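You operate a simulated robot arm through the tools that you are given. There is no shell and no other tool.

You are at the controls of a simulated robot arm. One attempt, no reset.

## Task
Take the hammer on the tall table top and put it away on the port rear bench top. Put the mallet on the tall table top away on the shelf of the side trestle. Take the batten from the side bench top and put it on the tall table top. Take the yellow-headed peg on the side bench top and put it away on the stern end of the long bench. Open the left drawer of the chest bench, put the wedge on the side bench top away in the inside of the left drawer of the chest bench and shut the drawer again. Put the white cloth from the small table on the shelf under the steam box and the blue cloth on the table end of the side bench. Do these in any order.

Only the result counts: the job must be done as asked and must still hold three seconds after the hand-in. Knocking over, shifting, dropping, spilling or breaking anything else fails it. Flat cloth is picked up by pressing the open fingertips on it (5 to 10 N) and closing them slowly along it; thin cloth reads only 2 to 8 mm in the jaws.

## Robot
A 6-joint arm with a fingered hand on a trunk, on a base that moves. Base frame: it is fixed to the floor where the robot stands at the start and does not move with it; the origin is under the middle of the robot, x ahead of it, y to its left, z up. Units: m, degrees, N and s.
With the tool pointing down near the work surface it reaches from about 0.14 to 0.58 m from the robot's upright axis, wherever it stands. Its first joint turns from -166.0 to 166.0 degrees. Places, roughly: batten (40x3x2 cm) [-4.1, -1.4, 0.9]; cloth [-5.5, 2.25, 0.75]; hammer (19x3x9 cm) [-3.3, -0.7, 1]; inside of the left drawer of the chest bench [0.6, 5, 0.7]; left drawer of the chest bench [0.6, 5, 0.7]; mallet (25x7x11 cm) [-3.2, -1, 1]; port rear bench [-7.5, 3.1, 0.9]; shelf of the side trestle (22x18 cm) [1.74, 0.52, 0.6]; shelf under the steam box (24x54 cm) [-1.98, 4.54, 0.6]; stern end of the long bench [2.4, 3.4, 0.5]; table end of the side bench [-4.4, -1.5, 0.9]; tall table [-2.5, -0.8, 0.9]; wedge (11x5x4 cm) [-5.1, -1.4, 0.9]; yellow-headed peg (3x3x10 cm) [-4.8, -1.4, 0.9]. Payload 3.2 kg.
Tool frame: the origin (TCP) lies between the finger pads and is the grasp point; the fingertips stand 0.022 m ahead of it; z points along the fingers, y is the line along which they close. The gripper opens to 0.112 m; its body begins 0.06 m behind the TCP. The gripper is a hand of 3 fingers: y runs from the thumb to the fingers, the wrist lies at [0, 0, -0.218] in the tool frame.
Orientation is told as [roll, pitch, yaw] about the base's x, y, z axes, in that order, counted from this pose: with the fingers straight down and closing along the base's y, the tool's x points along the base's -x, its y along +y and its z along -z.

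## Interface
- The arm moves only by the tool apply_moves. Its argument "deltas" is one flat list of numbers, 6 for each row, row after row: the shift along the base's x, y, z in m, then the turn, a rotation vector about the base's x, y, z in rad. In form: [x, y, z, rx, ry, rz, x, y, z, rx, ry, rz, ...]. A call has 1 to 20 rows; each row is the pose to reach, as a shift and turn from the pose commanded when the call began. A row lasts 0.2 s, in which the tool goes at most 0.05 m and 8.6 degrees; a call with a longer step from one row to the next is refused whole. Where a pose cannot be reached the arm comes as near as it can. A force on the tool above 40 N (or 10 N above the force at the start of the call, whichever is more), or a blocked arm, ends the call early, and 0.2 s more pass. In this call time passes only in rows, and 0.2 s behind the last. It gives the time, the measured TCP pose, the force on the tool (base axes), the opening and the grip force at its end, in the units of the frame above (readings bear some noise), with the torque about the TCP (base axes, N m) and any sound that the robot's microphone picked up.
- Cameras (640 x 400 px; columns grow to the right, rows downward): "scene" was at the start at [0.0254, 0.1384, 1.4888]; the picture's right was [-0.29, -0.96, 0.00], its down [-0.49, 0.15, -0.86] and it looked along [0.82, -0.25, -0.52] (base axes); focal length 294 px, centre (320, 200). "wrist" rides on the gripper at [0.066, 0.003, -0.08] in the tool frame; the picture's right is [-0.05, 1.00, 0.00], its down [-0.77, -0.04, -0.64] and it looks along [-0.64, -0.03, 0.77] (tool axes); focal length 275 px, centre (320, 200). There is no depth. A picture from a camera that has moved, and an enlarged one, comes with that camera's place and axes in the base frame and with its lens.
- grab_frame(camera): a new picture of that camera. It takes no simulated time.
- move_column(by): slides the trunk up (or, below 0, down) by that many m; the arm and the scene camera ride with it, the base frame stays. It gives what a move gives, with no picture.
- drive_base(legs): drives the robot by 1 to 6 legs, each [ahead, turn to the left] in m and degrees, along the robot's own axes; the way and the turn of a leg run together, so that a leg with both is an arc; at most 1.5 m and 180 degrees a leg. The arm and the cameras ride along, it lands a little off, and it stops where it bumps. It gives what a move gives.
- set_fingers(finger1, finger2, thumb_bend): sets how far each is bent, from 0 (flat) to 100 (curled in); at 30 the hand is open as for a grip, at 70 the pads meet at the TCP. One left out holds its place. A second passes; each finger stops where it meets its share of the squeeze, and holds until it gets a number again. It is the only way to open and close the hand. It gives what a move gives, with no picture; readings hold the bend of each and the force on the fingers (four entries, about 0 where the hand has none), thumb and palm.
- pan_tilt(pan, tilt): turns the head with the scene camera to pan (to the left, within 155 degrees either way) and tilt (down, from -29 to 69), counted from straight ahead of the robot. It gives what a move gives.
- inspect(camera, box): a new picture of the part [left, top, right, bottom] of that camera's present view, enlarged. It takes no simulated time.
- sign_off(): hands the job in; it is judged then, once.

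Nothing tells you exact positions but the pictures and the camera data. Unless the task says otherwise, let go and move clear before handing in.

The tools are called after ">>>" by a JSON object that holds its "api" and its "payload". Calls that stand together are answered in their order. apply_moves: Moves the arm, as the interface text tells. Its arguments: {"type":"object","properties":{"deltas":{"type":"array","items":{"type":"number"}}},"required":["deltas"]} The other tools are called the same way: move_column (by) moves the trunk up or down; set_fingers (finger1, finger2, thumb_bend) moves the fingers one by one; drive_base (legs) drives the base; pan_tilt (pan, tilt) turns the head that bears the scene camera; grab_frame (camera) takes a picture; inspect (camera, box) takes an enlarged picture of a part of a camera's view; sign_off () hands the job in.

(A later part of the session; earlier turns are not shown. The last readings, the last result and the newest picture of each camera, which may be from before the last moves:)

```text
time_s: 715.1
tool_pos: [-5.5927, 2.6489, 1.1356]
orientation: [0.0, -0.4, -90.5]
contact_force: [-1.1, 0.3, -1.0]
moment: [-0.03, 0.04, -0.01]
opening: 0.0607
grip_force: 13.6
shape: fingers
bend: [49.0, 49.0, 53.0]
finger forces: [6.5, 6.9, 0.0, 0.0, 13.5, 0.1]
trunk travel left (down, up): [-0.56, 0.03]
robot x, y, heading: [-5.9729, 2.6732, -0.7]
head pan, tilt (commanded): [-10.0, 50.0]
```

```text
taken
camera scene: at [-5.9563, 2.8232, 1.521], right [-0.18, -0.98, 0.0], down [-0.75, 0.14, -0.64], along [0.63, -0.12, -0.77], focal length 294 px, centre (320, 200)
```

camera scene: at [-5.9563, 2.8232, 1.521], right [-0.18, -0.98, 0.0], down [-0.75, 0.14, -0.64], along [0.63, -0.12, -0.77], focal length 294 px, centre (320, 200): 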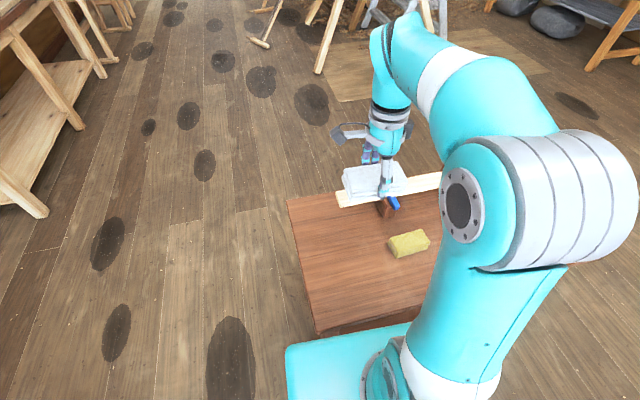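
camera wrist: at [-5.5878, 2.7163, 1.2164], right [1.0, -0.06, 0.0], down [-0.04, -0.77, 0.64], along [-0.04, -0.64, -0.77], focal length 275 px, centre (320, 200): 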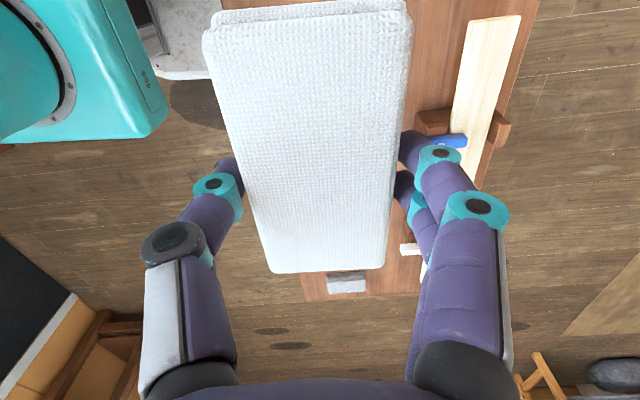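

White cloth secured. Driving back east along the north corridor to the steam box.

>>> {"api": "drive_base", "payload": {"legs": [[-0.12, 0], [0, 90.7], [0.97, 0], [0, -90], [1.4, 0], [1.4, 0]]}}

>>> {"api": "drive_base", "payload": {"legs": [[1.38, 0], [0, 90]]}}

>>> {"api": "pan_tilt", "payload": {"pan": 0, "tilt": 35}}

>>> {"api": "grab_frame", "payload": {"camera": "scene"}}

```text
time_s: 741.7
tool_pos: [-2.931, 3.6389, 1.136]
orientation: [-0.1, -0.3, -89.4]
contact_force: [-0.6, -0.1, 0.0]
moment: [-0.07, -0.02, 0.01]
opening: 0.0602
grip_force: 12.9
shape: fingers
bend: [49.0, 49.0, 53.0]
finger forces: [6.5, 6.7, 0.0, 0.0, 13.1, 0.0]
trunk travel left (down, up): [-0.56, 0.03]
robot x, y, heading: [-3.3154, 3.6551, 0.4]
head pan, tilt (commanded): [-10.0, 50.0]
```

```text
time_s: 752.5
tool_pos: [-1.9113, 4.0421, 1.1357]
orientation: [0.0, -0.2, 0.3]
contact_force: [-0.3, 1.4, -0.3]
moment: [-0.01, 0.05, 0.02]
opening: 0.0598
grip_force: 12.8
shape: fingers
bend: [50.0, 49.0, 53.0]
finger forces: [6.4, 6.7, 0.1, 0.0, 12.8, 0.0]
trunk travel left (down, up): [-0.56, 0.03]
robot x, y, heading: [-1.9276, 3.6626, 90.4]
head pan, tilt (commanded): [-10.0, 50.0]
```

```text
time_s: 753.2
tool_pos: [-1.9107, 4.0427, 1.1367]
orientation: [0.0, -0.3, 0.3]
contact_force: [-0.4, 0.5, 0.4]
moment: [-0.01, -0.01, 0.02]
opening: 0.0601
grip_force: 12.9
shape: fingers
bend: [50.0, 49.0, 53.0]
finger forces: [6.5, 6.7, 0.0, 0.0, 12.8, 0.0]
trunk travel left (down, up): [-0.56, 0.03]
robot x, y, heading: [-1.9267, 3.6657, 90.0]
head pan, tilt (commanded): [0.0, 35.0]
```

```text
taken
camera scene: at [-2.0943, 3.6873, 1.5428], right [1.0, 0.0, 0.0], down [0.0, -0.57, -0.82], along [0.0, 0.82, -0.57], focal length 294 px, centre (320, 200)
```

scene: 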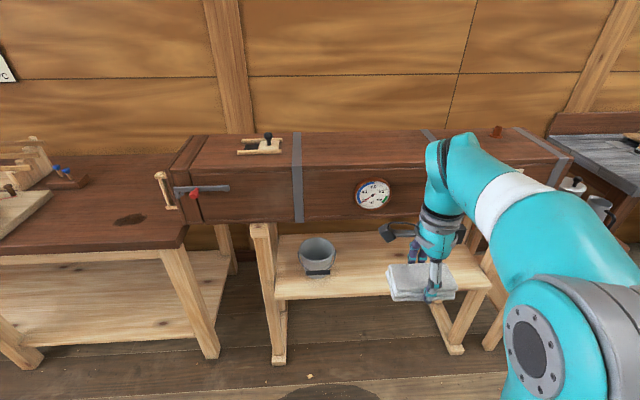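

The steam box front is at y about 4.48 with its underside at z about 0.90, and the shelf spans y 4.40-4.73 with the pot at x about -2.10. I'll go in low with the hand tilted forward about 25 degrees, placing the cloth around (-1.86, 4.48). First move closer and lower.

>>> {"api": "drive_base", "payload": {"legs": [[0.29, 0]]}}

>>> {"api": "move_column", "payload": {"by": -0.38}}

>>> {"api": "apply_moves", "payload": {"deltas": [0.015, 0, 0, 0.109, 0, 0, 0.03, 0, 0, 0.218, 0, 0, 0.045, 0, 0, 0.327, 0, 0, 0.05, 0, 0, 0.436, 0, 0]}}

>>> {"api": "grab_frame", "payload": {"camera": "scene"}}

>>> {"api": "grab_frame", "payload": {"camera": "wrist"}}

```text
time_s: 755.2
tool_pos: [-1.9116, 4.3342, 1.1351]
orientation: [0.0, -0.3, 0.4]
contact_force: [0.2, 1.0, -0.1]
moment: [-0.01, -0.03, -0.01]
opening: 0.0598
grip_force: 13.2
shape: fingers
bend: [50.0, 49.0, 53.0]
finger forces: [6.4, 6.6, 0.0, 0.1, 12.8, 0.0]
trunk travel left (down, up): [-0.56, 0.03]
robot x, y, heading: [-1.9282, 3.95, 90.0]
head pan, tilt (commanded): [0.0, 35.0]
```

```text
time_s: 758.9
tool_pos: [-1.9114, 4.3323, 0.7559]
orientation: [0.0, -0.3, 0.4]
contact_force: [-0.1, -0.2, -0.3]
moment: [0.01, 0.0, -0.03]
opening: 0.0598
grip_force: 12.5
shape: fingers
bend: [50.0, 49.0, 53.0]
finger forces: [6.4, 6.6, 0.0, 0.0, 12.7, 0.0]
trunk travel left (down, up): [-0.18, 0.41]
robot x, y, heading: [-1.9269, 3.9519, 90.3]
head pan, tilt (commanded): [0.0, 35.0]
```

```text
time_s: 759.9
tool_pos: [-1.8616, 4.3332, 0.7565]
orientation: [25.0, -0.3, 0.2]
contact_force: [0.0, -0.1, -0.3]
moment: [0.03, 0.02, -0.01]
opening: 0.0598
grip_force: 13.1
shape: fingers
bend: [50.0, 49.0, 53.0]
finger forces: [6.4, 6.7, 0.0, 0.0, 13.3, 0.0]
trunk travel left (down, up): [-0.18, 0.41]
robot x, y, heading: [-1.928, 3.9492, 90.3]
head pan, tilt (commanded): [0.0, 35.0]
```

```text
taken
camera scene: at [-2.0955, 3.9771, 1.1628], right [1.0, 0.0, 0.0], down [0.0, -0.57, -0.82], along [0.0, 0.82, -0.57], focal length 294 px, centre (320, 200)
```

scene: 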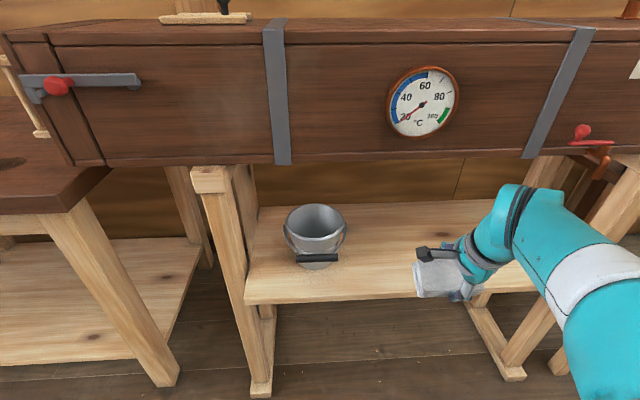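

```text
taken
camera wrist: at [-1.927, 4.3016, 0.8299], right [0.04, 0.91, 0.42], down [0.77, -0.3, 0.57], along [0.64, 0.3, -0.71], focal length 275 px, centre (320, 200)
```

wrist: 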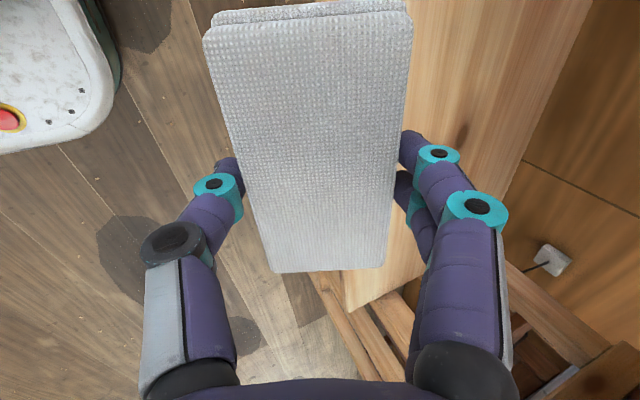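

Alignment looks good: pot well to the left, hand below the steam box. Moving in over the shelf.

>>> {"api": "apply_moves", "payload": {"deltas": [0, 0.04, -0.01, 0, 0, 0, 0, 0.08, -0.025, 0, 0, 0, 0, 0.12, -0.04, 0, 0, 0, 0, 0.135, -0.055, 0, 0, 0]}}

>>> {"api": "grab_frame", "payload": {"camera": "scene"}}

>>> {"api": "grab_frame", "payload": {"camera": "wrist"}}

```text
time_s: 760.9
tool_pos: [-1.8623, 4.468, 0.7]
orientation: [25.0, -0.3, 0.2]
contact_force: [0.8, -0.5, -0.7]
moment: [-0.01, 0.0, 0.02]
opening: 0.0597
grip_force: 12.9
shape: fingers
bend: [50.0, 49.0, 53.0]
finger forces: [6.3, 6.4, 0.1, 0.0, 13.3, 0.0]
trunk travel left (down, up): [-0.18, 0.41]
robot x, y, heading: [-1.928, 3.9556, 90.2]
head pan, tilt (commanded): [0.0, 35.0]
```

```text
taken
camera scene: at [-2.0955, 3.9769, 1.1628], right [1.0, 0.0, 0.0], down [0.0, -0.57, -0.82], along [0.0, 0.82, -0.57], focal length 294 px, centre (320, 200)
```

scene: 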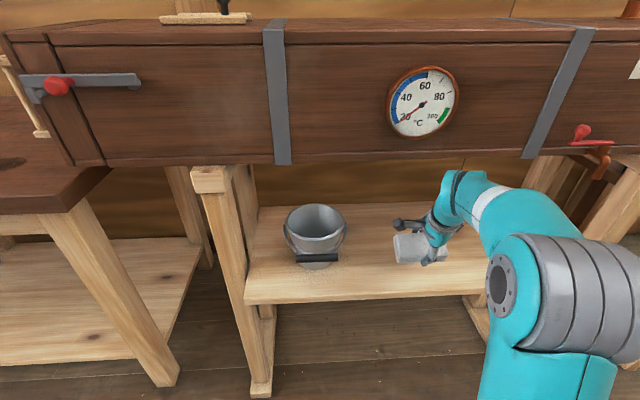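

```text
taken
camera wrist: at [-1.9276, 4.4369, 0.7746], right [0.04, 0.91, 0.42], down [0.77, -0.3, 0.57], along [0.64, 0.3, -0.71], focal length 275 px, centre (320, 200)
```

wrist: 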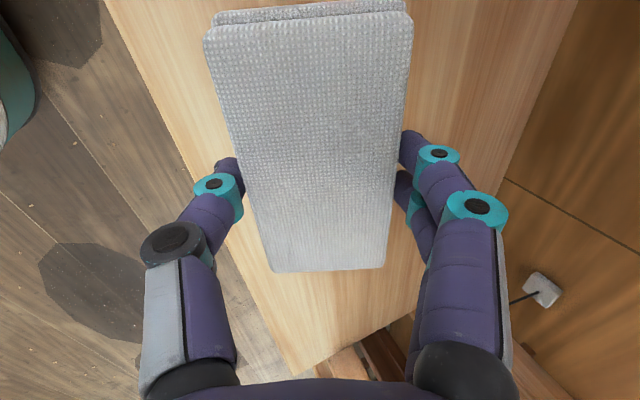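

Cloth is over the shelf. Lowering in small steps.

>>> {"api": "apply_moves", "payload": {"deltas": [0, 0.008, -0.015, 0, 0, 0, 0, 0.015, -0.03, 0, 0, 0]}}

>>> {"api": "apply_moves", "payload": {"deltas": [0, 0, -0.006, 0, 0, 0]}}

>>> {"api": "apply_moves", "payload": {"deltas": [0, 0, -0.005, 0, 0, 0]}}

```text
time_s: 761.5
tool_pos: [-1.8602, 4.4823, 0.6717]
orientation: [25.0, -0.4, 0.2]
contact_force: [0.8, 0.3, 0.3]
moment: [-0.03, 0.0, -0.05]
opening: 0.0596
grip_force: 12.5
shape: fingers
bend: [50.0, 49.0, 53.0]
finger forces: [6.5, 6.5, 0.0, 0.0, 13.2, 0.0]
trunk travel left (down, up): [-0.18, 0.41]
robot x, y, heading: [-1.9288, 3.9531, 90.2]
head pan, tilt (commanded): [0.0, 35.0]
```

```text
time_s: 761.9
tool_pos: [-1.8619, 4.482, 0.6647]
orientation: [25.1, -0.3, 0.2]
contact_force: [-0.5, 0.4, -0.8]
moment: [0.0, 0.0, -0.01]
opening: 0.0602
grip_force: 12.6
shape: fingers
bend: [50.0, 49.0, 53.0]
finger forces: [6.5, 6.6, 0.0, 0.0, 13.2, 0.0]
trunk travel left (down, up): [-0.18, 0.41]
robot x, y, heading: [-1.9292, 3.9494, 90.3]
head pan, tilt (commanded): [0.0, 35.0]
```

```text
time_s: 762.3
tool_pos: [-1.8605, 4.4824, 0.66]
orientation: [25.0, -0.5, 0.2]
contact_force: [-0.6, 0.8, -0.9]
moment: [0.03, 0.05, 0.0]
opening: 0.0597
grip_force: 12.9
shape: fingers
bend: [50.0, 49.0, 53.0]
finger forces: [6.6, 6.6, 0.0, 0.1, 13.2, 0.0]
trunk travel left (down, up): [-0.18, 0.41]
robot x, y, heading: [-1.9271, 3.9489, 90.3]
head pan, tilt (commanded): [0.0, 35.0]
```

>>> {"api": "apply_moves", "payload": {"deltas": [0, 0, -0.004, 0, 0, 0]}}

>>> {"api": "apply_moves", "payload": {"deltas": [0, 0, -0.004, 0, 0, 0]}}

>>> {"api": "apply_moves", "payload": {"deltas": [0, 0, -0.003, 0, 0, 0]}}

```text
time_s: 762.7
tool_pos: [-1.8629, 4.4828, 0.6569]
orientation: [25.0, -0.5, 0.2]
contact_force: [-0.6, 0.6, -1.1]
moment: [0.0, -0.01, 0.01]
opening: 0.06
grip_force: 13.1
shape: fingers
bend: [50.0, 49.0, 53.0]
finger forces: [6.4, 6.5, 0.0, 0.1, 13.1, 0.1]
trunk travel left (down, up): [-0.18, 0.41]
robot x, y, heading: [-1.9274, 3.9493, 90.3]
head pan, tilt (commanded): [0.0, 35.0]
```

```text
time_s: 763.1
tool_pos: [-1.8624, 4.4833, 0.6527]
orientation: [25.1, -0.4, 0.2]
contact_force: [0.4, -0.2, -0.5]
moment: [0.0, 0.01, 0.0]
opening: 0.0598
grip_force: 12.7
shape: fingers
bend: [50.0, 49.0, 53.0]
finger forces: [6.5, 6.5, 0.0, 0.0, 13.0, 0.0]
trunk travel left (down, up): [-0.18, 0.41]
robot x, y, heading: [-1.9314, 3.9537, 90.3]
head pan, tilt (commanded): [0.0, 35.0]
```

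```text
time_s: 763.5
tool_pos: [-1.8622, 4.4814, 0.6493]
orientation: [25.0, -0.5, 0.2]
contact_force: [0.7, 0.3, -1.2]
moment: [-0.01, 0.02, -0.02]
opening: 0.0599
grip_force: 13.0
shape: fingers
bend: [50.0, 49.0, 53.0]
finger forces: [6.4, 6.5, 0.0, 0.1, 13.1, 0.0]
trunk travel left (down, up): [-0.18, 0.41]
robot x, y, heading: [-1.9275, 3.95, 90.2]
head pan, tilt (commanded): [0.0, 35.0]
```

>>> {"api": "apply_moves", "payload": {"deltas": [0, 0, -0.004, 0, 0, 0]}}

>>> {"api": "apply_moves", "payload": {"deltas": [0, 0, -0.004, 0, 0, 0]}}

>>> {"api": "inspect", "payload": {"camera": "scene", "box": [340, 160, 500, 310]}}

```text
time_s: 763.9
tool_pos: [-1.8616, 4.4825, 0.6447]
orientation: [25.2, -0.4, 0.2]
contact_force: [-0.7, 0.5, 6.1]
moment: [-0.1, 0.02, -0.01]
opening: 0.0597
grip_force: 14.5
shape: fingers
bend: [50.0, 49.0, 54.0]
finger forces: [7.8, 7.7, 0.0, 0.0, 13.4, 0.0]
trunk travel left (down, up): [-0.18, 0.41]
robot x, y, heading: [-1.9272, 3.953, 90.3]
head pan, tilt (commanded): [0.0, 35.0]
```

```text
time_s: 764.3
tool_pos: [-1.8614, 4.4826, 0.6421]
orientation: [25.1, -0.5, 0.1]
contact_force: [-1.5, 4.1, 12.2]
moment: [0.0, 0.04, -0.01]
opening: 0.0601
grip_force: 13.5
shape: fingers
bend: [49.0, 49.0, 55.0]
finger forces: [8.8, 9.0, 0.0, 0.0, 10.0, 0.0]
trunk travel left (down, up): [-0.18, 0.41]
robot x, y, heading: [-1.9259, 3.9541, 90.4]
head pan, tilt (commanded): [0.0, 35.0]
```

```text
2.67 times, centred on (420, 235) of scene
camera zoom: at [-2.0958, 3.9763, 1.163], right [1.0, 0.0, 0.0], down [0.0, -0.57, -0.82], along [0.0, 0.82, -0.57], focal length 784 px, centre (53, 107)
```

zoom: 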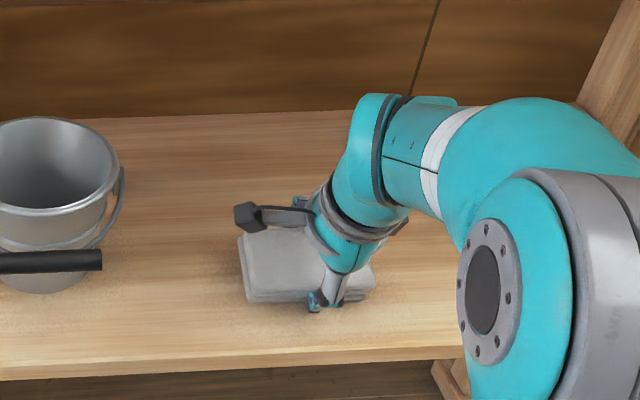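

Front edge has touched. I'll ease the hand back to about 15 degrees so the stack lies flatter before releasing.

>>> {"api": "apply_moves", "payload": {"deltas": [0, 0.003, 0.004, -0.06, 0, 0, 0, 0.006, 0.004, -0.12, 0, 0, 0, 0.009, 0.003, -0.175, 0, 0]}}

>>> {"api": "apply_moves", "payload": {"deltas": [0, 0, -0.003, 0, 0, 0]}}

>>> {"api": "grab_frame", "payload": {"camera": "wrist"}}

```text
time_s: 765.1
tool_pos: [-1.8621, 4.4901, 0.6439]
orientation: [14.9, -0.4, 0.3]
contact_force: [-0.8, 0.2, 0.0]
moment: [-0.03, -0.04, 0.05]
opening: 0.0599
grip_force: 13.3
shape: fingers
bend: [50.0, 49.0, 54.0]
finger forces: [6.5, 6.7, 0.0, 0.0, 13.3, 0.0]
trunk travel left (down, up): [-0.18, 0.41]
robot x, y, heading: [-1.9279, 3.9514, 90.3]
head pan, tilt (commanded): [0.0, 35.0]
```

```text
time_s: 765.5
tool_pos: [-1.8613, 4.4918, 0.6413]
orientation: [14.9, -0.4, 0.3]
contact_force: [-0.1, -1.0, 0.1]
moment: [-0.06, -0.01, 0.02]
opening: 0.06
grip_force: 13.1
shape: fingers
bend: [50.0, 49.0, 54.0]
finger forces: [6.5, 6.7, 0.0, 0.0, 13.3, 0.0]
trunk travel left (down, up): [-0.18, 0.41]
robot x, y, heading: [-1.9269, 3.9499, 90.3]
head pan, tilt (commanded): [0.0, 35.0]
```

```text
taken
camera wrist: at [-1.9272, 4.4735, 0.7192], right [0.04, 0.97, 0.26], down [0.77, -0.19, 0.61], along [0.64, 0.17, -0.75], focal length 275 px, centre (320, 200)
```

wrist: 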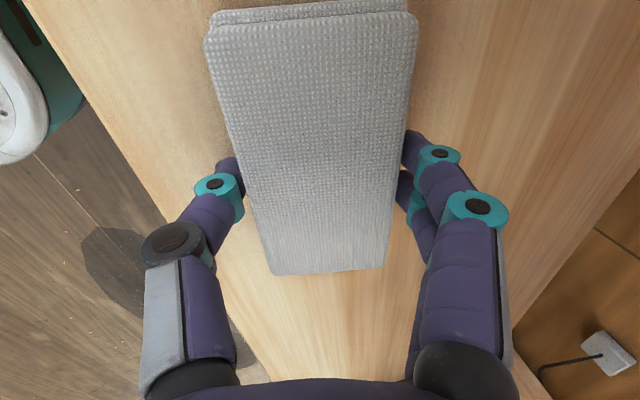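

>>> {"api": "apply_moves", "payload": {"deltas": [0, 0, -0.003, 0, 0, 0]}}

>>> {"api": "apply_moves", "payload": {"deltas": [0, 0, -0.002, 0, 0, 0]}}

```text
time_s: 765.9
tool_pos: [-1.8619, 4.4929, 0.6394]
orientation: [15.0, -0.3, 0.3]
contact_force: [0.2, 0.9, 10.9]
moment: [-0.19, -0.04, -0.01]
opening: 0.0597
grip_force: 14.6
shape: fingers
bend: [50.0, 49.0, 54.0]
finger forces: [7.9, 8.0, 0.0, 0.1, 12.7, 0.0]
trunk travel left (down, up): [-0.18, 0.41]
robot x, y, heading: [-1.9281, 3.9507, 90.2]
head pan, tilt (commanded): [0.0, 35.0]
```

```text
time_s: 766.3
tool_pos: [-1.8619, 4.4918, 0.6371]
orientation: [15.1, -0.4, 0.3]
contact_force: [0.9, 4.8, 11.8]
moment: [-0.16, -0.04, 0.0]
opening: 0.0599
grip_force: 14.2
shape: fingers
bend: [50.0, 49.0, 55.0]
finger forces: [8.4, 8.6, 0.1, 0.0, 11.4, 0.1]
trunk travel left (down, up): [-0.18, 0.41]
robot x, y, heading: [-1.9284, 3.9507, 90.5]
head pan, tilt (commanded): [0.0, 35.0]
```

Contact. Raising 2 mm to relieve pressure and releasing slowly.

>>> {"api": "apply_moves", "payload": {"deltas": [0, 0, 0.002, 0, 0, 0]}}

>>> {"api": "set_fingers", "payload": {"finger1": 49, "finger2": 49, "thumb_bend": 50}}

>>> {"api": "set_fingers", "payload": {"finger1": 44, "finger2": 44, "thumb_bend": 44}}

>>> {"api": "grab_frame", "payload": {"camera": "wrist"}}

>>> {"api": "inspect", "payload": {"camera": "scene", "box": [340, 160, 500, 310]}}

```text
time_s: 766.7
tool_pos: [-1.8618, 4.4913, 0.6359]
orientation: [14.8, -0.4, 0.4]
contact_force: [0.4, 3.6, 5.8]
moment: [-0.04, -0.02, 0.03]
opening: 0.0597
grip_force: 13.8
shape: fingers
bend: [50.0, 49.0, 55.0]
finger forces: [7.5, 8.0, 0.1, 0.0, 11.4, 0.0]
trunk travel left (down, up): [-0.18, 0.41]
robot x, y, heading: [-1.9327, 3.9525, 90.4]
head pan, tilt (commanded): [0.0, 35.0]
```

```text
time_s: 767.7
tool_pos: [-1.8616, 4.4914, 0.6383]
orientation: [15.0, -0.3, 0.2]
contact_force: [0.0, 0.8, 0.6]
moment: [0.01, -0.02, 0.01]
opening: 0.0626
grip_force: 2.1
shape: fingers
bend: [47.0, 47.0, 49.0]
finger forces: [1.3, 1.4, 0.0, 0.0, 2.1, 0.0]
trunk travel left (down, up): [-0.18, 0.41]
robot x, y, heading: [-1.9328, 3.9501, 90.3]
head pan, tilt (commanded): [0.0, 35.0]
```

```text
time_s: 768.7
tool_pos: [-1.8617, 4.4904, 0.6377]
orientation: [15.0, -0.4, 0.3]
contact_force: [-0.1, 1.2, 5.6]
moment: [-0.12, 0.02, -0.01]
opening: 0.0692
grip_force: 2.8
shape: fingers
bend: [44.0, 44.0, 45.0]
finger forces: [0.1, 0.0, 0.0, 0.1, 5.2, 0.1]
trunk travel left (down, up): [-0.18, 0.41]
robot x, y, heading: [-1.929, 3.9484, 90.0]
head pan, tilt (commanded): [0.0, 35.0]
```

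```text
taken
camera wrist: at [-1.9272, 4.4735, 0.7165], right [0.04, 0.97, 0.26], down [0.77, -0.2, 0.61], along [0.64, 0.17, -0.75], focal length 275 px, centre (320, 200)
```

wrist: 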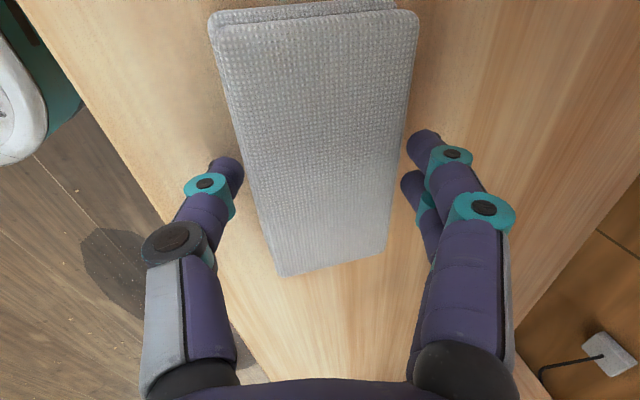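

```text
2.67 times, centred on (420, 235) of scene
camera zoom: at [-2.0956, 3.9767, 1.1629], right [1.0, 0.0, 0.0], down [0.0, -0.57, -0.82], along [0.0, 0.82, -0.57], focal length 784 px, centre (53, 107)
```

zoom: 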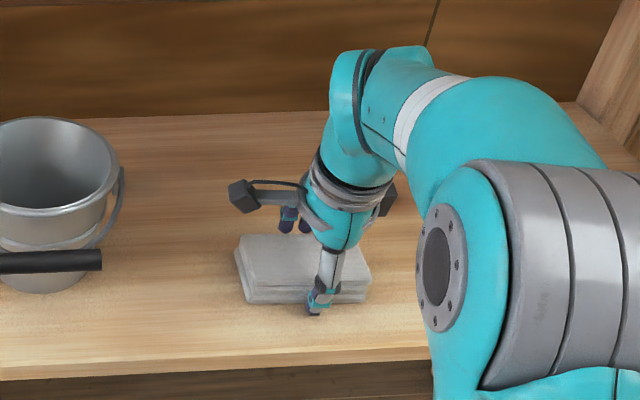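

The white cloth lies flat on the shelf. I'll open a bit more, rise along the tool axis just enough to clear it, then withdraw from under the box.

>>> {"api": "apply_moves", "payload": {"deltas": [0, -0.001, 0.004, 0, 0, 0]}}

>>> {"api": "set_fingers", "payload": {"finger1": 40, "finger2": 40, "thumb_bend": 40}}

>>> {"api": "apply_moves", "payload": {"deltas": [0, -0.004, 0.015, 0, 0, 0, 0, -0.008, 0.03, 0, 0, 0, 0, -0.013, 0.046, 0, 0, 0]}}

>>> {"api": "grab_frame", "payload": {"camera": "wrist"}}

>>> {"api": "inspect", "payload": {"camera": "scene", "box": [340, 130, 500, 310]}}

```text
time_s: 769.1
tool_pos: [-1.8613, 4.4903, 0.6406]
orientation: [14.9, -0.3, 0.3]
contact_force: [-0.8, 0.4, -0.7]
moment: [-0.01, 0.02, 0.0]
opening: 0.0722
grip_force: 0.1
shape: fingers
bend: [44.0, 44.0, 44.0]
finger forces: [0.2, 0.1, 0.1, 0.0, 0.0, 0.1]
trunk travel left (down, up): [-0.18, 0.41]
robot x, y, heading: [-1.9268, 3.95, 89.9]
head pan, tilt (commanded): [0.0, 35.0]
```

```text
time_s: 770.1
tool_pos: [-1.8625, 4.4908, 0.6414]
orientation: [15.1, -0.5, 0.3]
contact_force: [-1.2, 0.2, 0.3]
moment: [-0.01, 0.01, 0.0]
opening: 0.083
grip_force: 0.0
shape: fingers
bend: [40.0, 40.0, 40.0]
finger forces: [0.1, 0.1, 0.1, 0.0, 0.1, 0.0]
trunk travel left (down, up): [-0.18, 0.41]
robot x, y, heading: [-1.93, 3.9514, 90.2]
head pan, tilt (commanded): [0.0, 35.0]
```

```text
time_s: 770.9
tool_pos: [-1.8616, 4.4773, 0.6866]
orientation: [15.0, -0.4, 0.3]
contact_force: [-0.2, 1.0, 0.3]
moment: [-0.02, 0.02, -0.03]
opening: 0.0832
grip_force: 0.1
shape: fingers
bend: [40.0, 40.0, 40.0]
finger forces: [0.0, 0.0, 0.0, 0.1, 0.0, 0.1]
trunk travel left (down, up): [-0.18, 0.41]
robot x, y, heading: [-1.9289, 3.9518, 90.3]
head pan, tilt (commanded): [0.0, 35.0]
```

```text
taken
camera wrist: at [-1.9274, 4.4599, 0.7656], right [0.04, 0.97, 0.26], down [0.77, -0.2, 0.61], along [0.64, 0.17, -0.75], focal length 275 px, centre (320, 200)
```

wrist: 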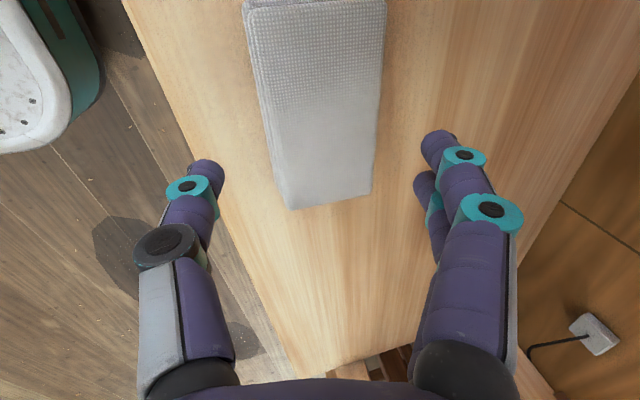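

```text
2.22 times, centred on (420, 220) of scene
camera zoom: at [-2.0955, 3.9771, 1.1628], right [1.0, 0.0, 0.0], down [0.0, -0.57, -0.82], along [0.0, 0.82, -0.57], focal length 653 px, centre (98, 156)
```

zoom: 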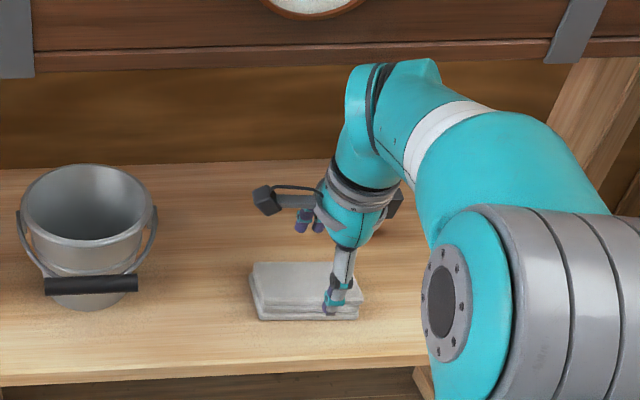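

Clear above the cloth. Withdrawing toward me, then raising and levelling the hand.

>>> {"api": "apply_moves", "payload": {"deltas": [0, -0.04, 0.003, 0, 0, 0, 0, -0.08, 0.006, 0, 0, 0, 0, -0.12, 0.01, 0, 0, 0, 0, -0.15, 0.01, -0.08, 0, 0, 0, -0.16, 0.01, -0.16, 0, 0, 0, -0.16, 0.01, -0.262, 0, 0]}}

>>> {"api": "move_column", "payload": {"by": 0.4}}

>>> {"api": "grab_frame", "payload": {"camera": "scene"}}

```text
time_s: 772.3
tool_pos: [-1.862, 4.3173, 0.6976]
orientation: [0.0, -0.2, 0.4]
contact_force: [0.3, 0.5, -0.6]
moment: [0.02, 0.02, -0.02]
opening: 0.0833
grip_force: 0.0
shape: fingers
bend: [40.0, 40.0, 40.0]
finger forces: [0.0, 0.0, 0.0, 0.0, 0.0, 0.1]
trunk travel left (down, up): [-0.18, 0.41]
robot x, y, heading: [-1.9308, 3.9516, 90.2]
head pan, tilt (commanded): [0.0, 35.0]
```

```text
time_s: 776.1
tool_pos: [-1.8615, 4.3173, 1.0984]
orientation: [0.0, -0.2, 0.4]
contact_force: [-0.9, -0.9, 0.0]
moment: [0.01, 0.0, -0.02]
opening: 0.0834
grip_force: 0.1
shape: fingers
bend: [40.0, 40.0, 40.0]
finger forces: [0.1, 0.1, 0.0, 0.0, 0.0, 0.1]
trunk travel left (down, up): [-0.58, 0.01]
robot x, y, heading: [-1.9301, 3.951, 90.3]
head pan, tilt (commanded): [0.0, 35.0]
```

```text
taken
camera scene: at [-2.0956, 3.977, 1.5628], right [1.0, 0.0, 0.0], down [0.0, -0.57, -0.82], along [0.0, 0.82, -0.57], focal length 294 px, centre (320, 200)
```

scene: 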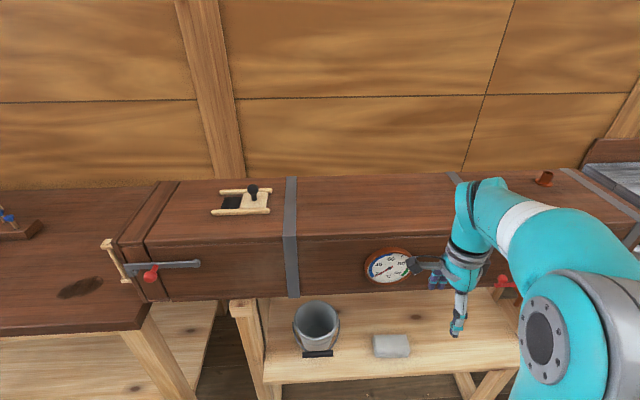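

White cloth is placed on the shelf under the steam box. The last item is the wedge: driving back round to the side bench.

>>> {"api": "drive_base", "payload": {"legs": [[-0.3, 0], [0, 90], [1.4, 0], [1.28, 0], [0, 89.5], [1.45, 0]]}}

>>> {"api": "pan_tilt", "payload": {"pan": 0, "tilt": 25}}

>>> {"api": "grab_frame", "payload": {"camera": "scene"}}

```text
time_s: 805.3
tool_pos: [-4.7018, 1.8289, 1.0981]
orientation: [-0.1, -0.3, 179.7]
contact_force: [0.3, 0.9, -0.4]
moment: [0.0, -0.02, 0.01]
opening: 0.0835
grip_force: 0.0
shape: fingers
bend: [40.0, 40.0, 40.0]
finger forces: [0.1, 0.1, 0.1, 0.1, 0.1, 0.0]
trunk travel left (down, up): [-0.58, 0.01]
robot x, y, heading: [-4.6328, 2.1957, -90.5]
head pan, tilt (commanded): [0.0, 35.0]
```

```text
time_s: 806.0
tool_pos: [-4.7021, 1.8293, 1.0988]
orientation: [0.0, -0.3, 179.7]
contact_force: [0.3, -0.5, -0.4]
moment: [0.01, 0.0, -0.04]
opening: 0.0834
grip_force: 0.0
shape: fingers
bend: [40.0, 40.0, 40.0]
finger forces: [0.0, 0.1, 0.1, 0.1, 0.0, 0.0]
trunk travel left (down, up): [-0.58, 0.01]
robot x, y, heading: [-4.6312, 2.1927, -90.6]
head pan, tilt (commanded): [0.0, 25.0]
```

```text
taken
camera scene: at [-4.4659, 2.1593, 1.5785], right [-1.0, 0.01, 0.0], down [0.0, 0.42, -0.91], along [-0.01, -0.91, -0.42], focal length 294 px, centre (320, 200)
```

scene: 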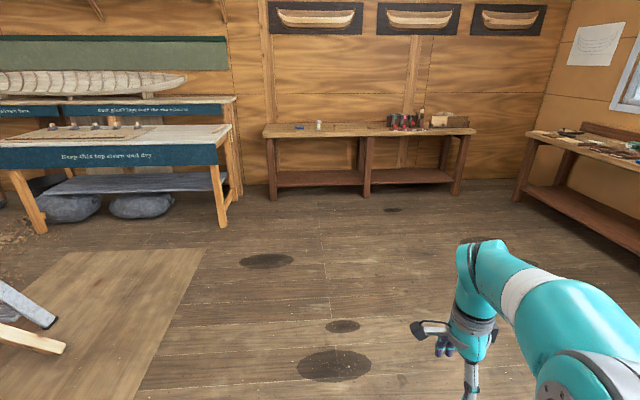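

>>> {"api": "drive_base", "payload": {"legs": [[1.4, 0], [1.3, 0], [0, -89.4], [0.44, 0], [0, 90], [0.2, 0]]}}

>>> {"api": "pan_tilt", "payload": {"pan": 0, "tilt": 45}}

>>> {"api": "grab_frame", "payload": {"camera": "scene"}}

>>> {"api": "grab_frame", "payload": {"camera": "wrist"}}

```text
time_s: 830.2
tool_pos: [-5.1576, -1.0764, 1.0985]
orientation: [-0.1, -0.4, 179.8]
contact_force: [-0.1, -0.1, -0.2]
moment: [-0.03, 0.03, -0.01]
opening: 0.0834
grip_force: 0.0
shape: fingers
bend: [40.0, 40.0, 40.0]
finger forces: [0.1, 0.1, 0.0, 0.0, 0.1, 0.0]
trunk travel left (down, up): [-0.58, 0.01]
robot x, y, heading: [-5.0854, -0.7074, -90.4]
head pan, tilt (commanded): [0.0, 25.0]
```

```text
time_s: 831.0
tool_pos: [-5.1588, -1.0766, 1.0988]
orientation: [0.1, -0.3, 179.8]
contact_force: [-0.6, 0.5, 0.2]
moment: [-0.03, 0.0, 0.0]
opening: 0.0831
grip_force: 0.1
shape: fingers
bend: [40.0, 40.0, 40.0]
finger forces: [0.1, 0.1, 0.0, 0.0, 0.0, 0.0]
trunk travel left (down, up): [-0.58, 0.01]
robot x, y, heading: [-5.0848, -0.7087, -90.5]
head pan, tilt (commanded): [0.0, 45.0]
```

```text
taken
camera scene: at [-4.9228, -0.7335, 1.5481], right [-1.0, 0.01, 0.0], down [0.0, 0.71, -0.71], along [0.0, -0.71, -0.71], focal length 294 px, centre (320, 200)
```

scene: 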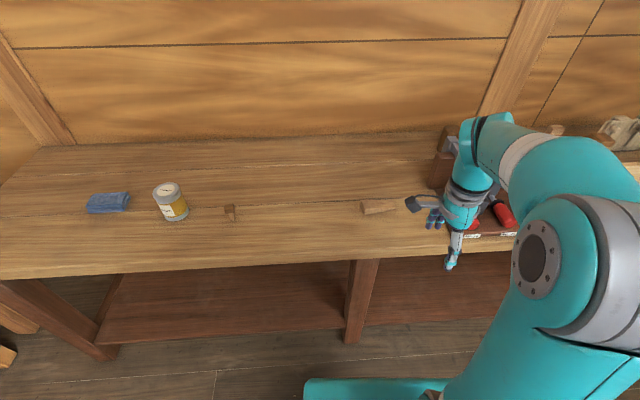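

```text
taken
camera wrist: at [-5.0908, -1.0782, 1.1785], right [-0.05, -1.0, 0.0], down [-0.77, 0.04, 0.64], along [-0.64, 0.03, -0.77], focal length 275 px, centre (320, 200)
```

wrist: 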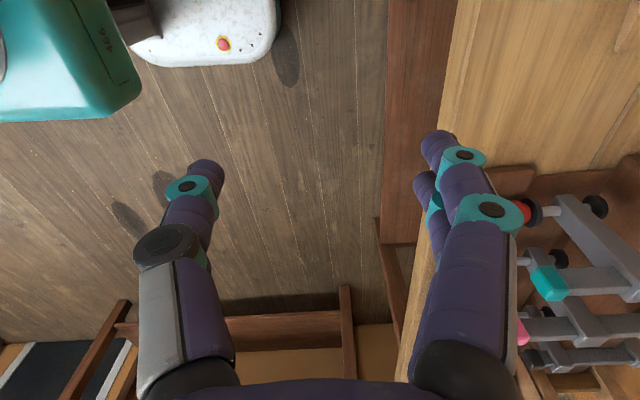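

The wedge lies at about px (377,206), just left of the clamp rack. Zooming in for its outline.

>>> {"api": "inspect", "payload": {"camera": "scene", "box": [330, 160, 450, 250]}}

```text
4.44 times, centred on (390, 205) of scene
camera zoom: at [-4.9228, -0.7335, 1.5481], right [-1.0, 0.01, 0.0], down [0.0, 0.71, -0.71], along [0.0, -0.71, -0.71], focal length 1306 px, centre (9, 178)
```

zoom: 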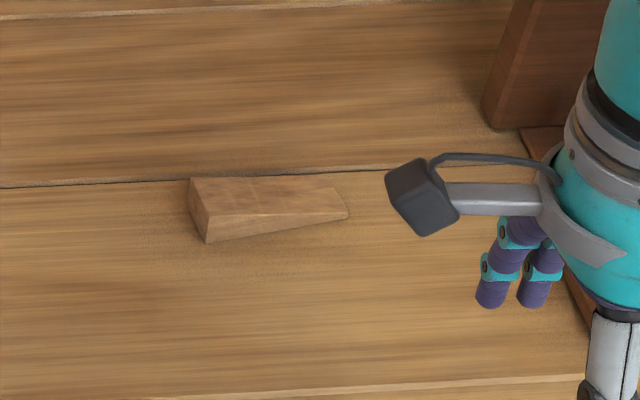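

The wedge's thick end faces +x at about (-5.054, -1.368) and its thin end at (-5.165, -1.395). I'll grip across its width at the thicker half, near (-5.09, -1.377). Moving in.

>>> {"api": "drive_base", "payload": {"legs": [[0.19, 0]]}}

>>> {"api": "apply_moves", "payload": {"deltas": [0.018, -0.025, -0.02, 0, 0, 0.06, 0.036, -0.05, -0.04, 0, 0, 0.12, 0.054, -0.075, -0.06, 0, 0, 0.18, 0.069, -0.1, -0.08, 0, 0, 0.243]}}

>>> {"api": "grab_frame", "payload": {"camera": "wrist"}}

>>> {"api": "grab_frame", "payload": {"camera": "scene"}}

```text
time_s: 832.6
tool_pos: [-5.1582, -1.2672, 1.0976]
orientation: [-0.1, -0.4, 179.8]
contact_force: [-0.7, 0.4, 0.5]
moment: [-0.03, -0.01, 0.0]
opening: 0.0835
grip_force: 0.1
shape: fingers
bend: [40.0, 40.0, 40.0]
finger forces: [0.0, 0.0, 0.0, 0.0, 0.0, 0.1]
trunk travel left (down, up): [-0.58, 0.01]
robot x, y, heading: [-5.0895, -0.9005, -90.4]
head pan, tilt (commanded): [0.0, 45.0]
```

```text
time_s: 833.6
tool_pos: [-5.0902, -1.367, 1.0173]
orientation: [-0.1, -0.2, -166.2]
contact_force: [0.2, -0.5, -0.8]
moment: [0.01, 0.02, 0.02]
opening: 0.0832
grip_force: 0.1
shape: fingers
bend: [40.0, 40.0, 40.0]
finger forces: [0.1, 0.0, 0.1, 0.0, 0.1, 0.0]
trunk travel left (down, up): [-0.58, 0.01]
robot x, y, heading: [-5.0884, -0.8975, -90.2]
head pan, tilt (commanded): [0.0, 45.0]
```

```text
taken
camera wrist: at [-5.0224, -1.3537, 1.0979], right [0.19, -0.98, 0.0], down [-0.75, -0.15, 0.64], along [-0.63, -0.12, -0.77], focal length 275 px, centre (320, 200)
```

wrist: 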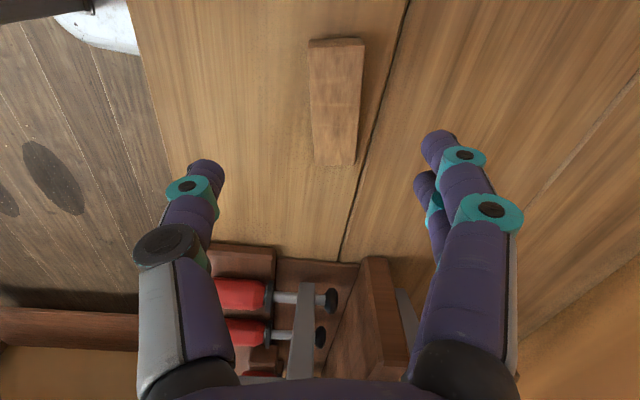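

```text
taken
camera scene: at [-4.9234, -0.9251, 1.548], right [-1.0, 0.0, 0.0], down [0.0, 0.71, -0.71], along [0.0, -0.71, -0.71], focal length 294 px, centre (320, 200)
```

scene: 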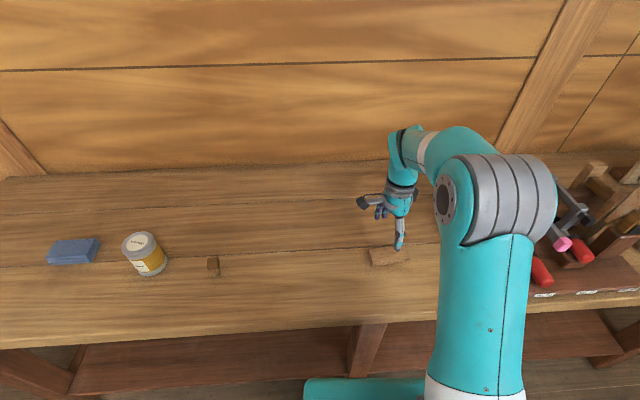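

Wedge confirmed about 4 cm wide. Shifting 11 mm to its centreline, pre-closing and descending.

>>> {"api": "set_fingers", "payload": {"finger1": 46, "finger2": 46, "thumb_bend": 46}}

>>> {"api": "apply_moves", "payload": {"deltas": [0, -0.006, -0.03, 0, 0, 0, 0, -0.011, -0.06, 0, 0, 0, 0, -0.011, -0.09, 0, 0, 0]}}

>>> {"api": "grab_frame", "payload": {"camera": "wrist"}}

```text
time_s: 834.6
tool_pos: [-5.0892, -1.3655, 1.0179]
orientation: [-0.1, -0.4, -166.2]
contact_force: [0.4, -0.1, 1.0]
moment: [-0.02, 0.0, 0.04]
opening: 0.0674
grip_force: 0.1
shape: fingers
bend: [46.0, 46.0, 46.0]
finger forces: [0.1, 0.0, 0.0, 0.1, 0.1, 0.0]
trunk travel left (down, up): [-0.58, 0.01]
robot x, y, heading: [-5.0881, -0.9, -90.2]
head pan, tilt (commanded): [0.0, 45.0]
```

```text
time_s: 835.4
tool_pos: [-5.0898, -1.3772, 0.9281]
orientation: [0.0, -0.3, -166.2]
contact_force: [-0.2, -0.1, -0.3]
moment: [-0.04, -0.03, -0.02]
opening: 0.0668
grip_force: 0.1
shape: fingers
bend: [46.0, 46.0, 46.0]
finger forces: [0.1, 0.0, 0.0, 0.1, 0.0, 0.1]
trunk travel left (down, up): [-0.58, 0.01]
robot x, y, heading: [-5.0905, -0.9031, -90.2]
head pan, tilt (commanded): [0.0, 45.0]
```

```text
taken
camera wrist: at [-5.0236, -1.3642, 1.0086], right [0.19, -0.98, 0.0], down [-0.75, -0.15, 0.64], along [-0.63, -0.12, -0.77], focal length 275 px, centre (320, 200)
```

wrist: 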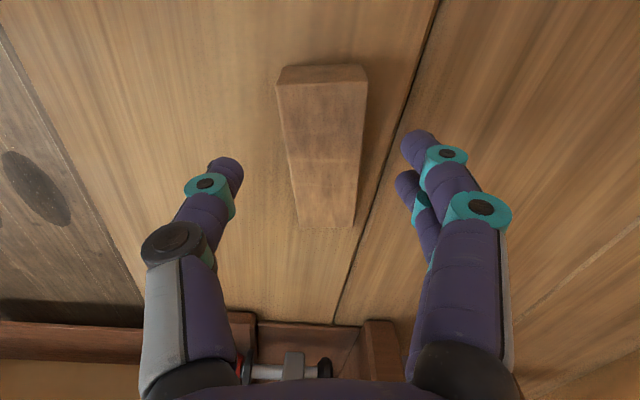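

Centred. Lowering to bench level in steps.

>>> {"api": "apply_moves", "payload": {"deltas": [0, 0, -0.012, 0, 0, 0, 0, 0, -0.024, 0, 0, 0]}}

>>> {"api": "apply_moves", "payload": {"deltas": [0, 0, -0.005, 0, 0, 0]}}

>>> {"api": "apply_moves", "payload": {"deltas": [0, 0, -0.004, 0, 0, 0]}}

```text
time_s: 836.0
tool_pos: [-5.0895, -1.3774, 0.9043]
orientation: [-0.1, -0.2, -166.3]
contact_force: [0.4, -0.2, -0.8]
moment: [0.0, -0.04, 0.01]
opening: 0.0671
grip_force: 0.1
shape: fingers
bend: [46.0, 46.0, 46.0]
finger forces: [0.0, 0.1, 0.0, 0.0, 0.0, 0.0]
trunk travel left (down, up): [-0.58, 0.01]
robot x, y, heading: [-5.0911, -0.9022, -90.2]
head pan, tilt (commanded): [0.0, 45.0]
```

```text
time_s: 836.4
tool_pos: [-5.0892, -1.3779, 0.8997]
orientation: [-0.1, -0.2, -166.2]
contact_force: [-0.1, 1.1, 0.8]
moment: [-0.04, 0.03, 0.03]
opening: 0.0671
grip_force: 0.0
shape: fingers
bend: [46.0, 46.0, 46.0]
finger forces: [0.0, 0.2, 0.1, 0.0, 0.0, 0.0]
trunk travel left (down, up): [-0.58, 0.01]
robot x, y, heading: [-5.0887, -0.8988, -90.5]
head pan, tilt (commanded): [0.0, 45.0]
```

```text
time_s: 836.8
tool_pos: [-5.0897, -1.3782, 0.8955]
orientation: [0.0, -0.3, -166.3]
contact_force: [0.1, 1.0, 0.6]
moment: [0.0, 0.01, 0.01]
opening: 0.067
grip_force: 0.1
shape: fingers
bend: [46.0, 46.0, 46.0]
finger forces: [0.0, 0.0, 0.0, 0.0, 0.0, 0.0]
trunk travel left (down, up): [-0.58, 0.01]
robot x, y, heading: [-5.0915, -0.9016, -90.4]
head pan, tilt (commanded): [0.0, 45.0]
```

>>> {"api": "set_fingers", "payload": {"finger1": 53, "finger2": 53, "thumb_bend": 53}}

>>> {"api": "apply_moves", "payload": {"deltas": [0, 0, -0.004, 0, 0, 0]}}

>>> {"api": "set_fingers", "payload": {"finger1": 58, "finger2": 58, "thumb_bend": 58}}

>>> {"api": "grab_frame", "payload": {"camera": "wrist"}}

```text
time_s: 837.8
tool_pos: [-5.0904, -1.3774, 0.8947]
orientation: [0.1, -0.3, -166.3]
contact_force: [0.0, 0.0, 0.2]
moment: [0.03, 0.0, 0.03]
opening: 0.0473
grip_force: 0.0
shape: fingers
bend: [53.0, 53.0, 53.0]
finger forces: [0.0, 0.0, 0.0, 0.1, 0.1, 0.1]
trunk travel left (down, up): [-0.58, 0.01]
robot x, y, heading: [-5.0874, -0.9049, -90.2]
head pan, tilt (commanded): [0.0, 45.0]
```

```text
time_s: 838.2
tool_pos: [-5.0906, -1.3774, 0.8915]
orientation: [-0.2, -0.3, -166.3]
contact_force: [-0.2, -0.1, 0.3]
moment: [-0.01, -0.02, 0.02]
opening: 0.0474
grip_force: 0.1
shape: fingers
bend: [53.0, 53.0, 53.0]
finger forces: [0.1, 0.1, 0.0, 0.1, 0.1, 0.0]
trunk travel left (down, up): [-0.58, 0.01]
robot x, y, heading: [-5.0896, -0.9016, -90.6]
head pan, tilt (commanded): [0.0, 45.0]
```

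```text
time_s: 839.2
tool_pos: [-5.0897, -1.3776, 0.8915]
orientation: [-0.1, -0.3, -166.2]
contact_force: [-0.4, 0.1, 0.4]
moment: [0.04, -0.02, 0.0]
opening: 0.0384
grip_force: 0.5
shape: fingers
bend: [56.0, 56.0, 56.0]
finger forces: [0.5, 0.6, 0.0, 0.0, 0.9, 0.0]
trunk travel left (down, up): [-0.58, 0.01]
robot x, y, heading: [-5.0872, -0.9021, -90.3]
head pan, tilt (commanded): [0.0, 45.0]
```

```text
taken
camera wrist: at [-5.0237, -1.3641, 0.9717], right [0.19, -0.98, 0.0], down [-0.75, -0.15, 0.64], along [-0.63, -0.12, -0.77], focal length 275 px, centre (320, 200)
```

wrist: 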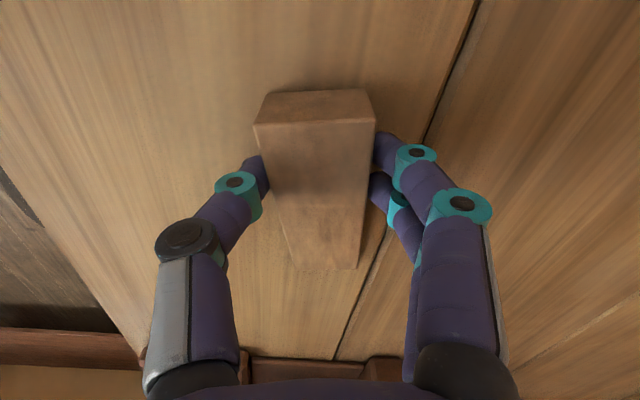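

Contact across a 3.8 cm width. Tightening and lifting.

>>> {"api": "set_fingers", "payload": {"finger1": 65, "finger2": 65, "thumb_bend": 65}}

>>> {"api": "set_fingers", "payload": {"finger1": 74, "finger2": 74, "thumb_bend": 74}}

>>> {"api": "apply_moves", "payload": {"deltas": [0, 0, 0.01, 0, 0, 0, 0, 0, 0.025, 0, 0, 0, 0, 0, 0.045, 0, 0, 0]}}

>>> {"api": "grab_frame", "payload": {"camera": "wrist"}}

>>> {"api": "inspect", "payload": {"camera": "scene", "box": [330, 170, 490, 290]}}

```text
time_s: 840.2
tool_pos: [-5.0905, -1.3773, 0.8919]
orientation: [0.0, -0.3, -166.2]
contact_force: [-0.8, 0.5, -0.6]
moment: [-0.03, -0.05, 0.04]
opening: 0.0359
grip_force: 8.6
shape: fingers
bend: [58.0, 58.0, 60.0]
finger forces: [4.3, 4.3, 0.0, 0.0, 8.6, 0.0]
trunk travel left (down, up): [-0.58, 0.01]
robot x, y, heading: [-5.0892, -0.9004, -90.1]
head pan, tilt (commanded): [0.0, 45.0]
```

```text
time_s: 841.2
tool_pos: [-5.0902, -1.3777, 0.8918]
orientation: [-0.1, -0.4, -166.2]
contact_force: [0.1, 0.9, 0.3]
moment: [-0.01, -0.01, 0.0]
opening: 0.0346
grip_force: 17.8
shape: fingers
bend: [58.0, 58.0, 63.0]
finger forces: [8.9, 8.7, 0.0, 0.1, 17.6, 0.0]
trunk travel left (down, up): [-0.58, 0.01]
robot x, y, heading: [-5.0884, -0.8976, -90.1]
head pan, tilt (commanded): [0.0, 45.0]
```

```text
time_s: 842.0
tool_pos: [-5.0907, -1.3777, 0.9372]
orientation: [0.0, -0.3, -166.2]
contact_force: [0.0, -0.5, -1.1]
moment: [-0.02, -0.04, -0.01]
opening: 0.0346
grip_force: 17.7
shape: fingers
bend: [58.0, 58.0, 63.0]
finger forces: [8.9, 8.7, 0.1, 0.1, 17.6, 0.1]
trunk travel left (down, up): [-0.58, 0.01]
robot x, y, heading: [-5.0902, -0.9008, -90.4]
head pan, tilt (commanded): [0.0, 45.0]
```

```text
taken
camera wrist: at [-5.0236, -1.3638, 1.0167], right [0.19, -0.98, 0.0], down [-0.75, -0.15, 0.64], along [-0.63, -0.12, -0.77], focal length 275 px, centre (320, 200)
```

wrist: 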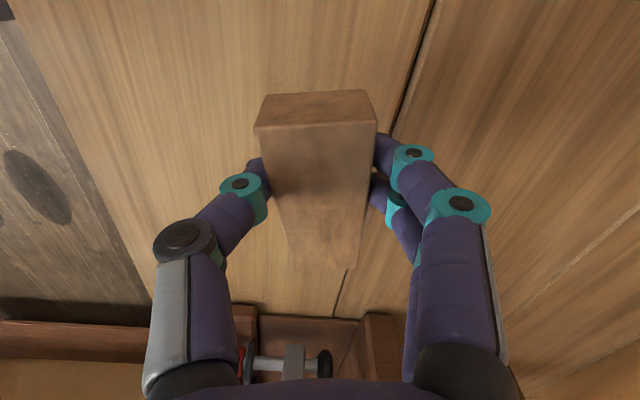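

```text
3.33 times, centred on (410, 230) of scene
camera zoom: at [-4.9237, -0.9242, 1.548], right [-1.0, 0.0, 0.0], down [0.0, 0.71, -0.71], along [0.0, -0.71, -0.71], focal length 980 px, centre (20, 100)
```

zoom: 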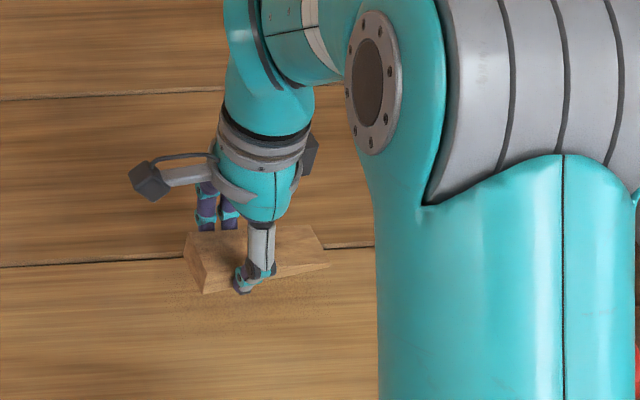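

The wedge is lifted level. Raising, tucking in, and driving back north and east to the open drawer.

>>> {"api": "apply_moves", "payload": {"deltas": [0, 0.02, 0.03, 0, 0, 0, 0, 0.04, 0.07, 0, 0, 0, 0, 0.06, 0.11, 0, 0, 0, 0, 0.09, 0.15, 0, 0, 0]}}

>>> {"api": "drive_base", "payload": {"legs": [[-0.3, 0], [0, 90.3], [0.45, 0], [0, 90], [1.45, 0], [1.45, 0]]}}

>>> {"api": "pan_tilt", "payload": {"pan": 0, "tilt": 25}}

>>> {"api": "grab_frame", "payload": {"camera": "scene"}}

```text
time_s: 843.0
tool_pos: [-5.0891, -1.2866, 1.0867]
orientation: [-0.1, -0.3, -166.2]
contact_force: [0.5, 1.1, -0.2]
moment: [-0.06, -0.03, 0.01]
opening: 0.0344
grip_force: 17.4
shape: fingers
bend: [58.0, 58.0, 63.0]
finger forces: [8.8, 8.7, 0.0, 0.0, 17.6, 0.0]
trunk travel left (down, up): [-0.58, 0.01]
robot x, y, heading: [-5.0893, -0.9009, -90.1]
head pan, tilt (commanded): [0.0, 45.0]
```

```text
time_s: 868.6
tool_pos: [-4.7108, 2.6757, 1.0846]
orientation: [-0.1, -0.4, 15.4]
contact_force: [-0.9, 0.1, -1.0]
moment: [0.01, 0.02, 0.01]
opening: 0.0341
grip_force: 17.0
shape: fingers
bend: [59.0, 58.0, 63.0]
finger forces: [8.5, 8.5, 0.1, 0.0, 16.9, 0.1]
trunk travel left (down, up): [-0.58, 0.01]
robot x, y, heading: [-4.6996, 2.2914, 91.1]
head pan, tilt (commanded): [0.0, 45.0]
```

```text
time_s: 869.4
tool_pos: [-4.7123, 2.6775, 1.0853]
orientation: [-0.2, -0.3, 15.4]
contact_force: [0.2, -0.5, -0.7]
moment: [0.0, -0.01, 0.02]
opening: 0.0337
grip_force: 17.2
shape: fingers
bend: [59.0, 58.0, 63.0]
finger forces: [8.5, 8.3, 0.1, 0.0, 16.9, 0.0]
trunk travel left (down, up): [-0.58, 0.01]
robot x, y, heading: [-4.7042, 2.2932, 91.3]
head pan, tilt (commanded): [0.0, 25.0]
```

```text
taken
camera scene: at [-4.8687, 2.3165, 1.5785], right [1.0, 0.02, 0.0], down [0.01, -0.42, -0.91], along [-0.02, 0.91, -0.42], focal length 294 px, centre (320, 200)
```

scene: 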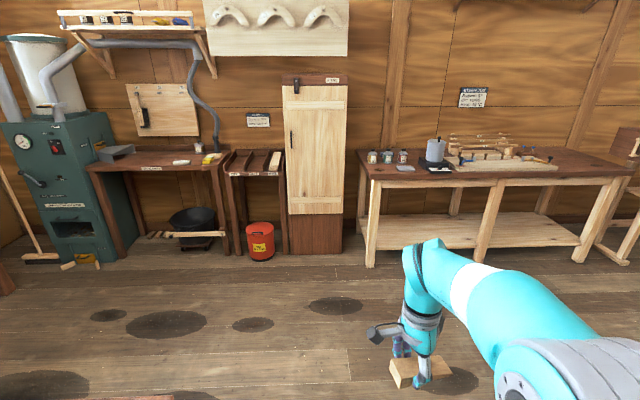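

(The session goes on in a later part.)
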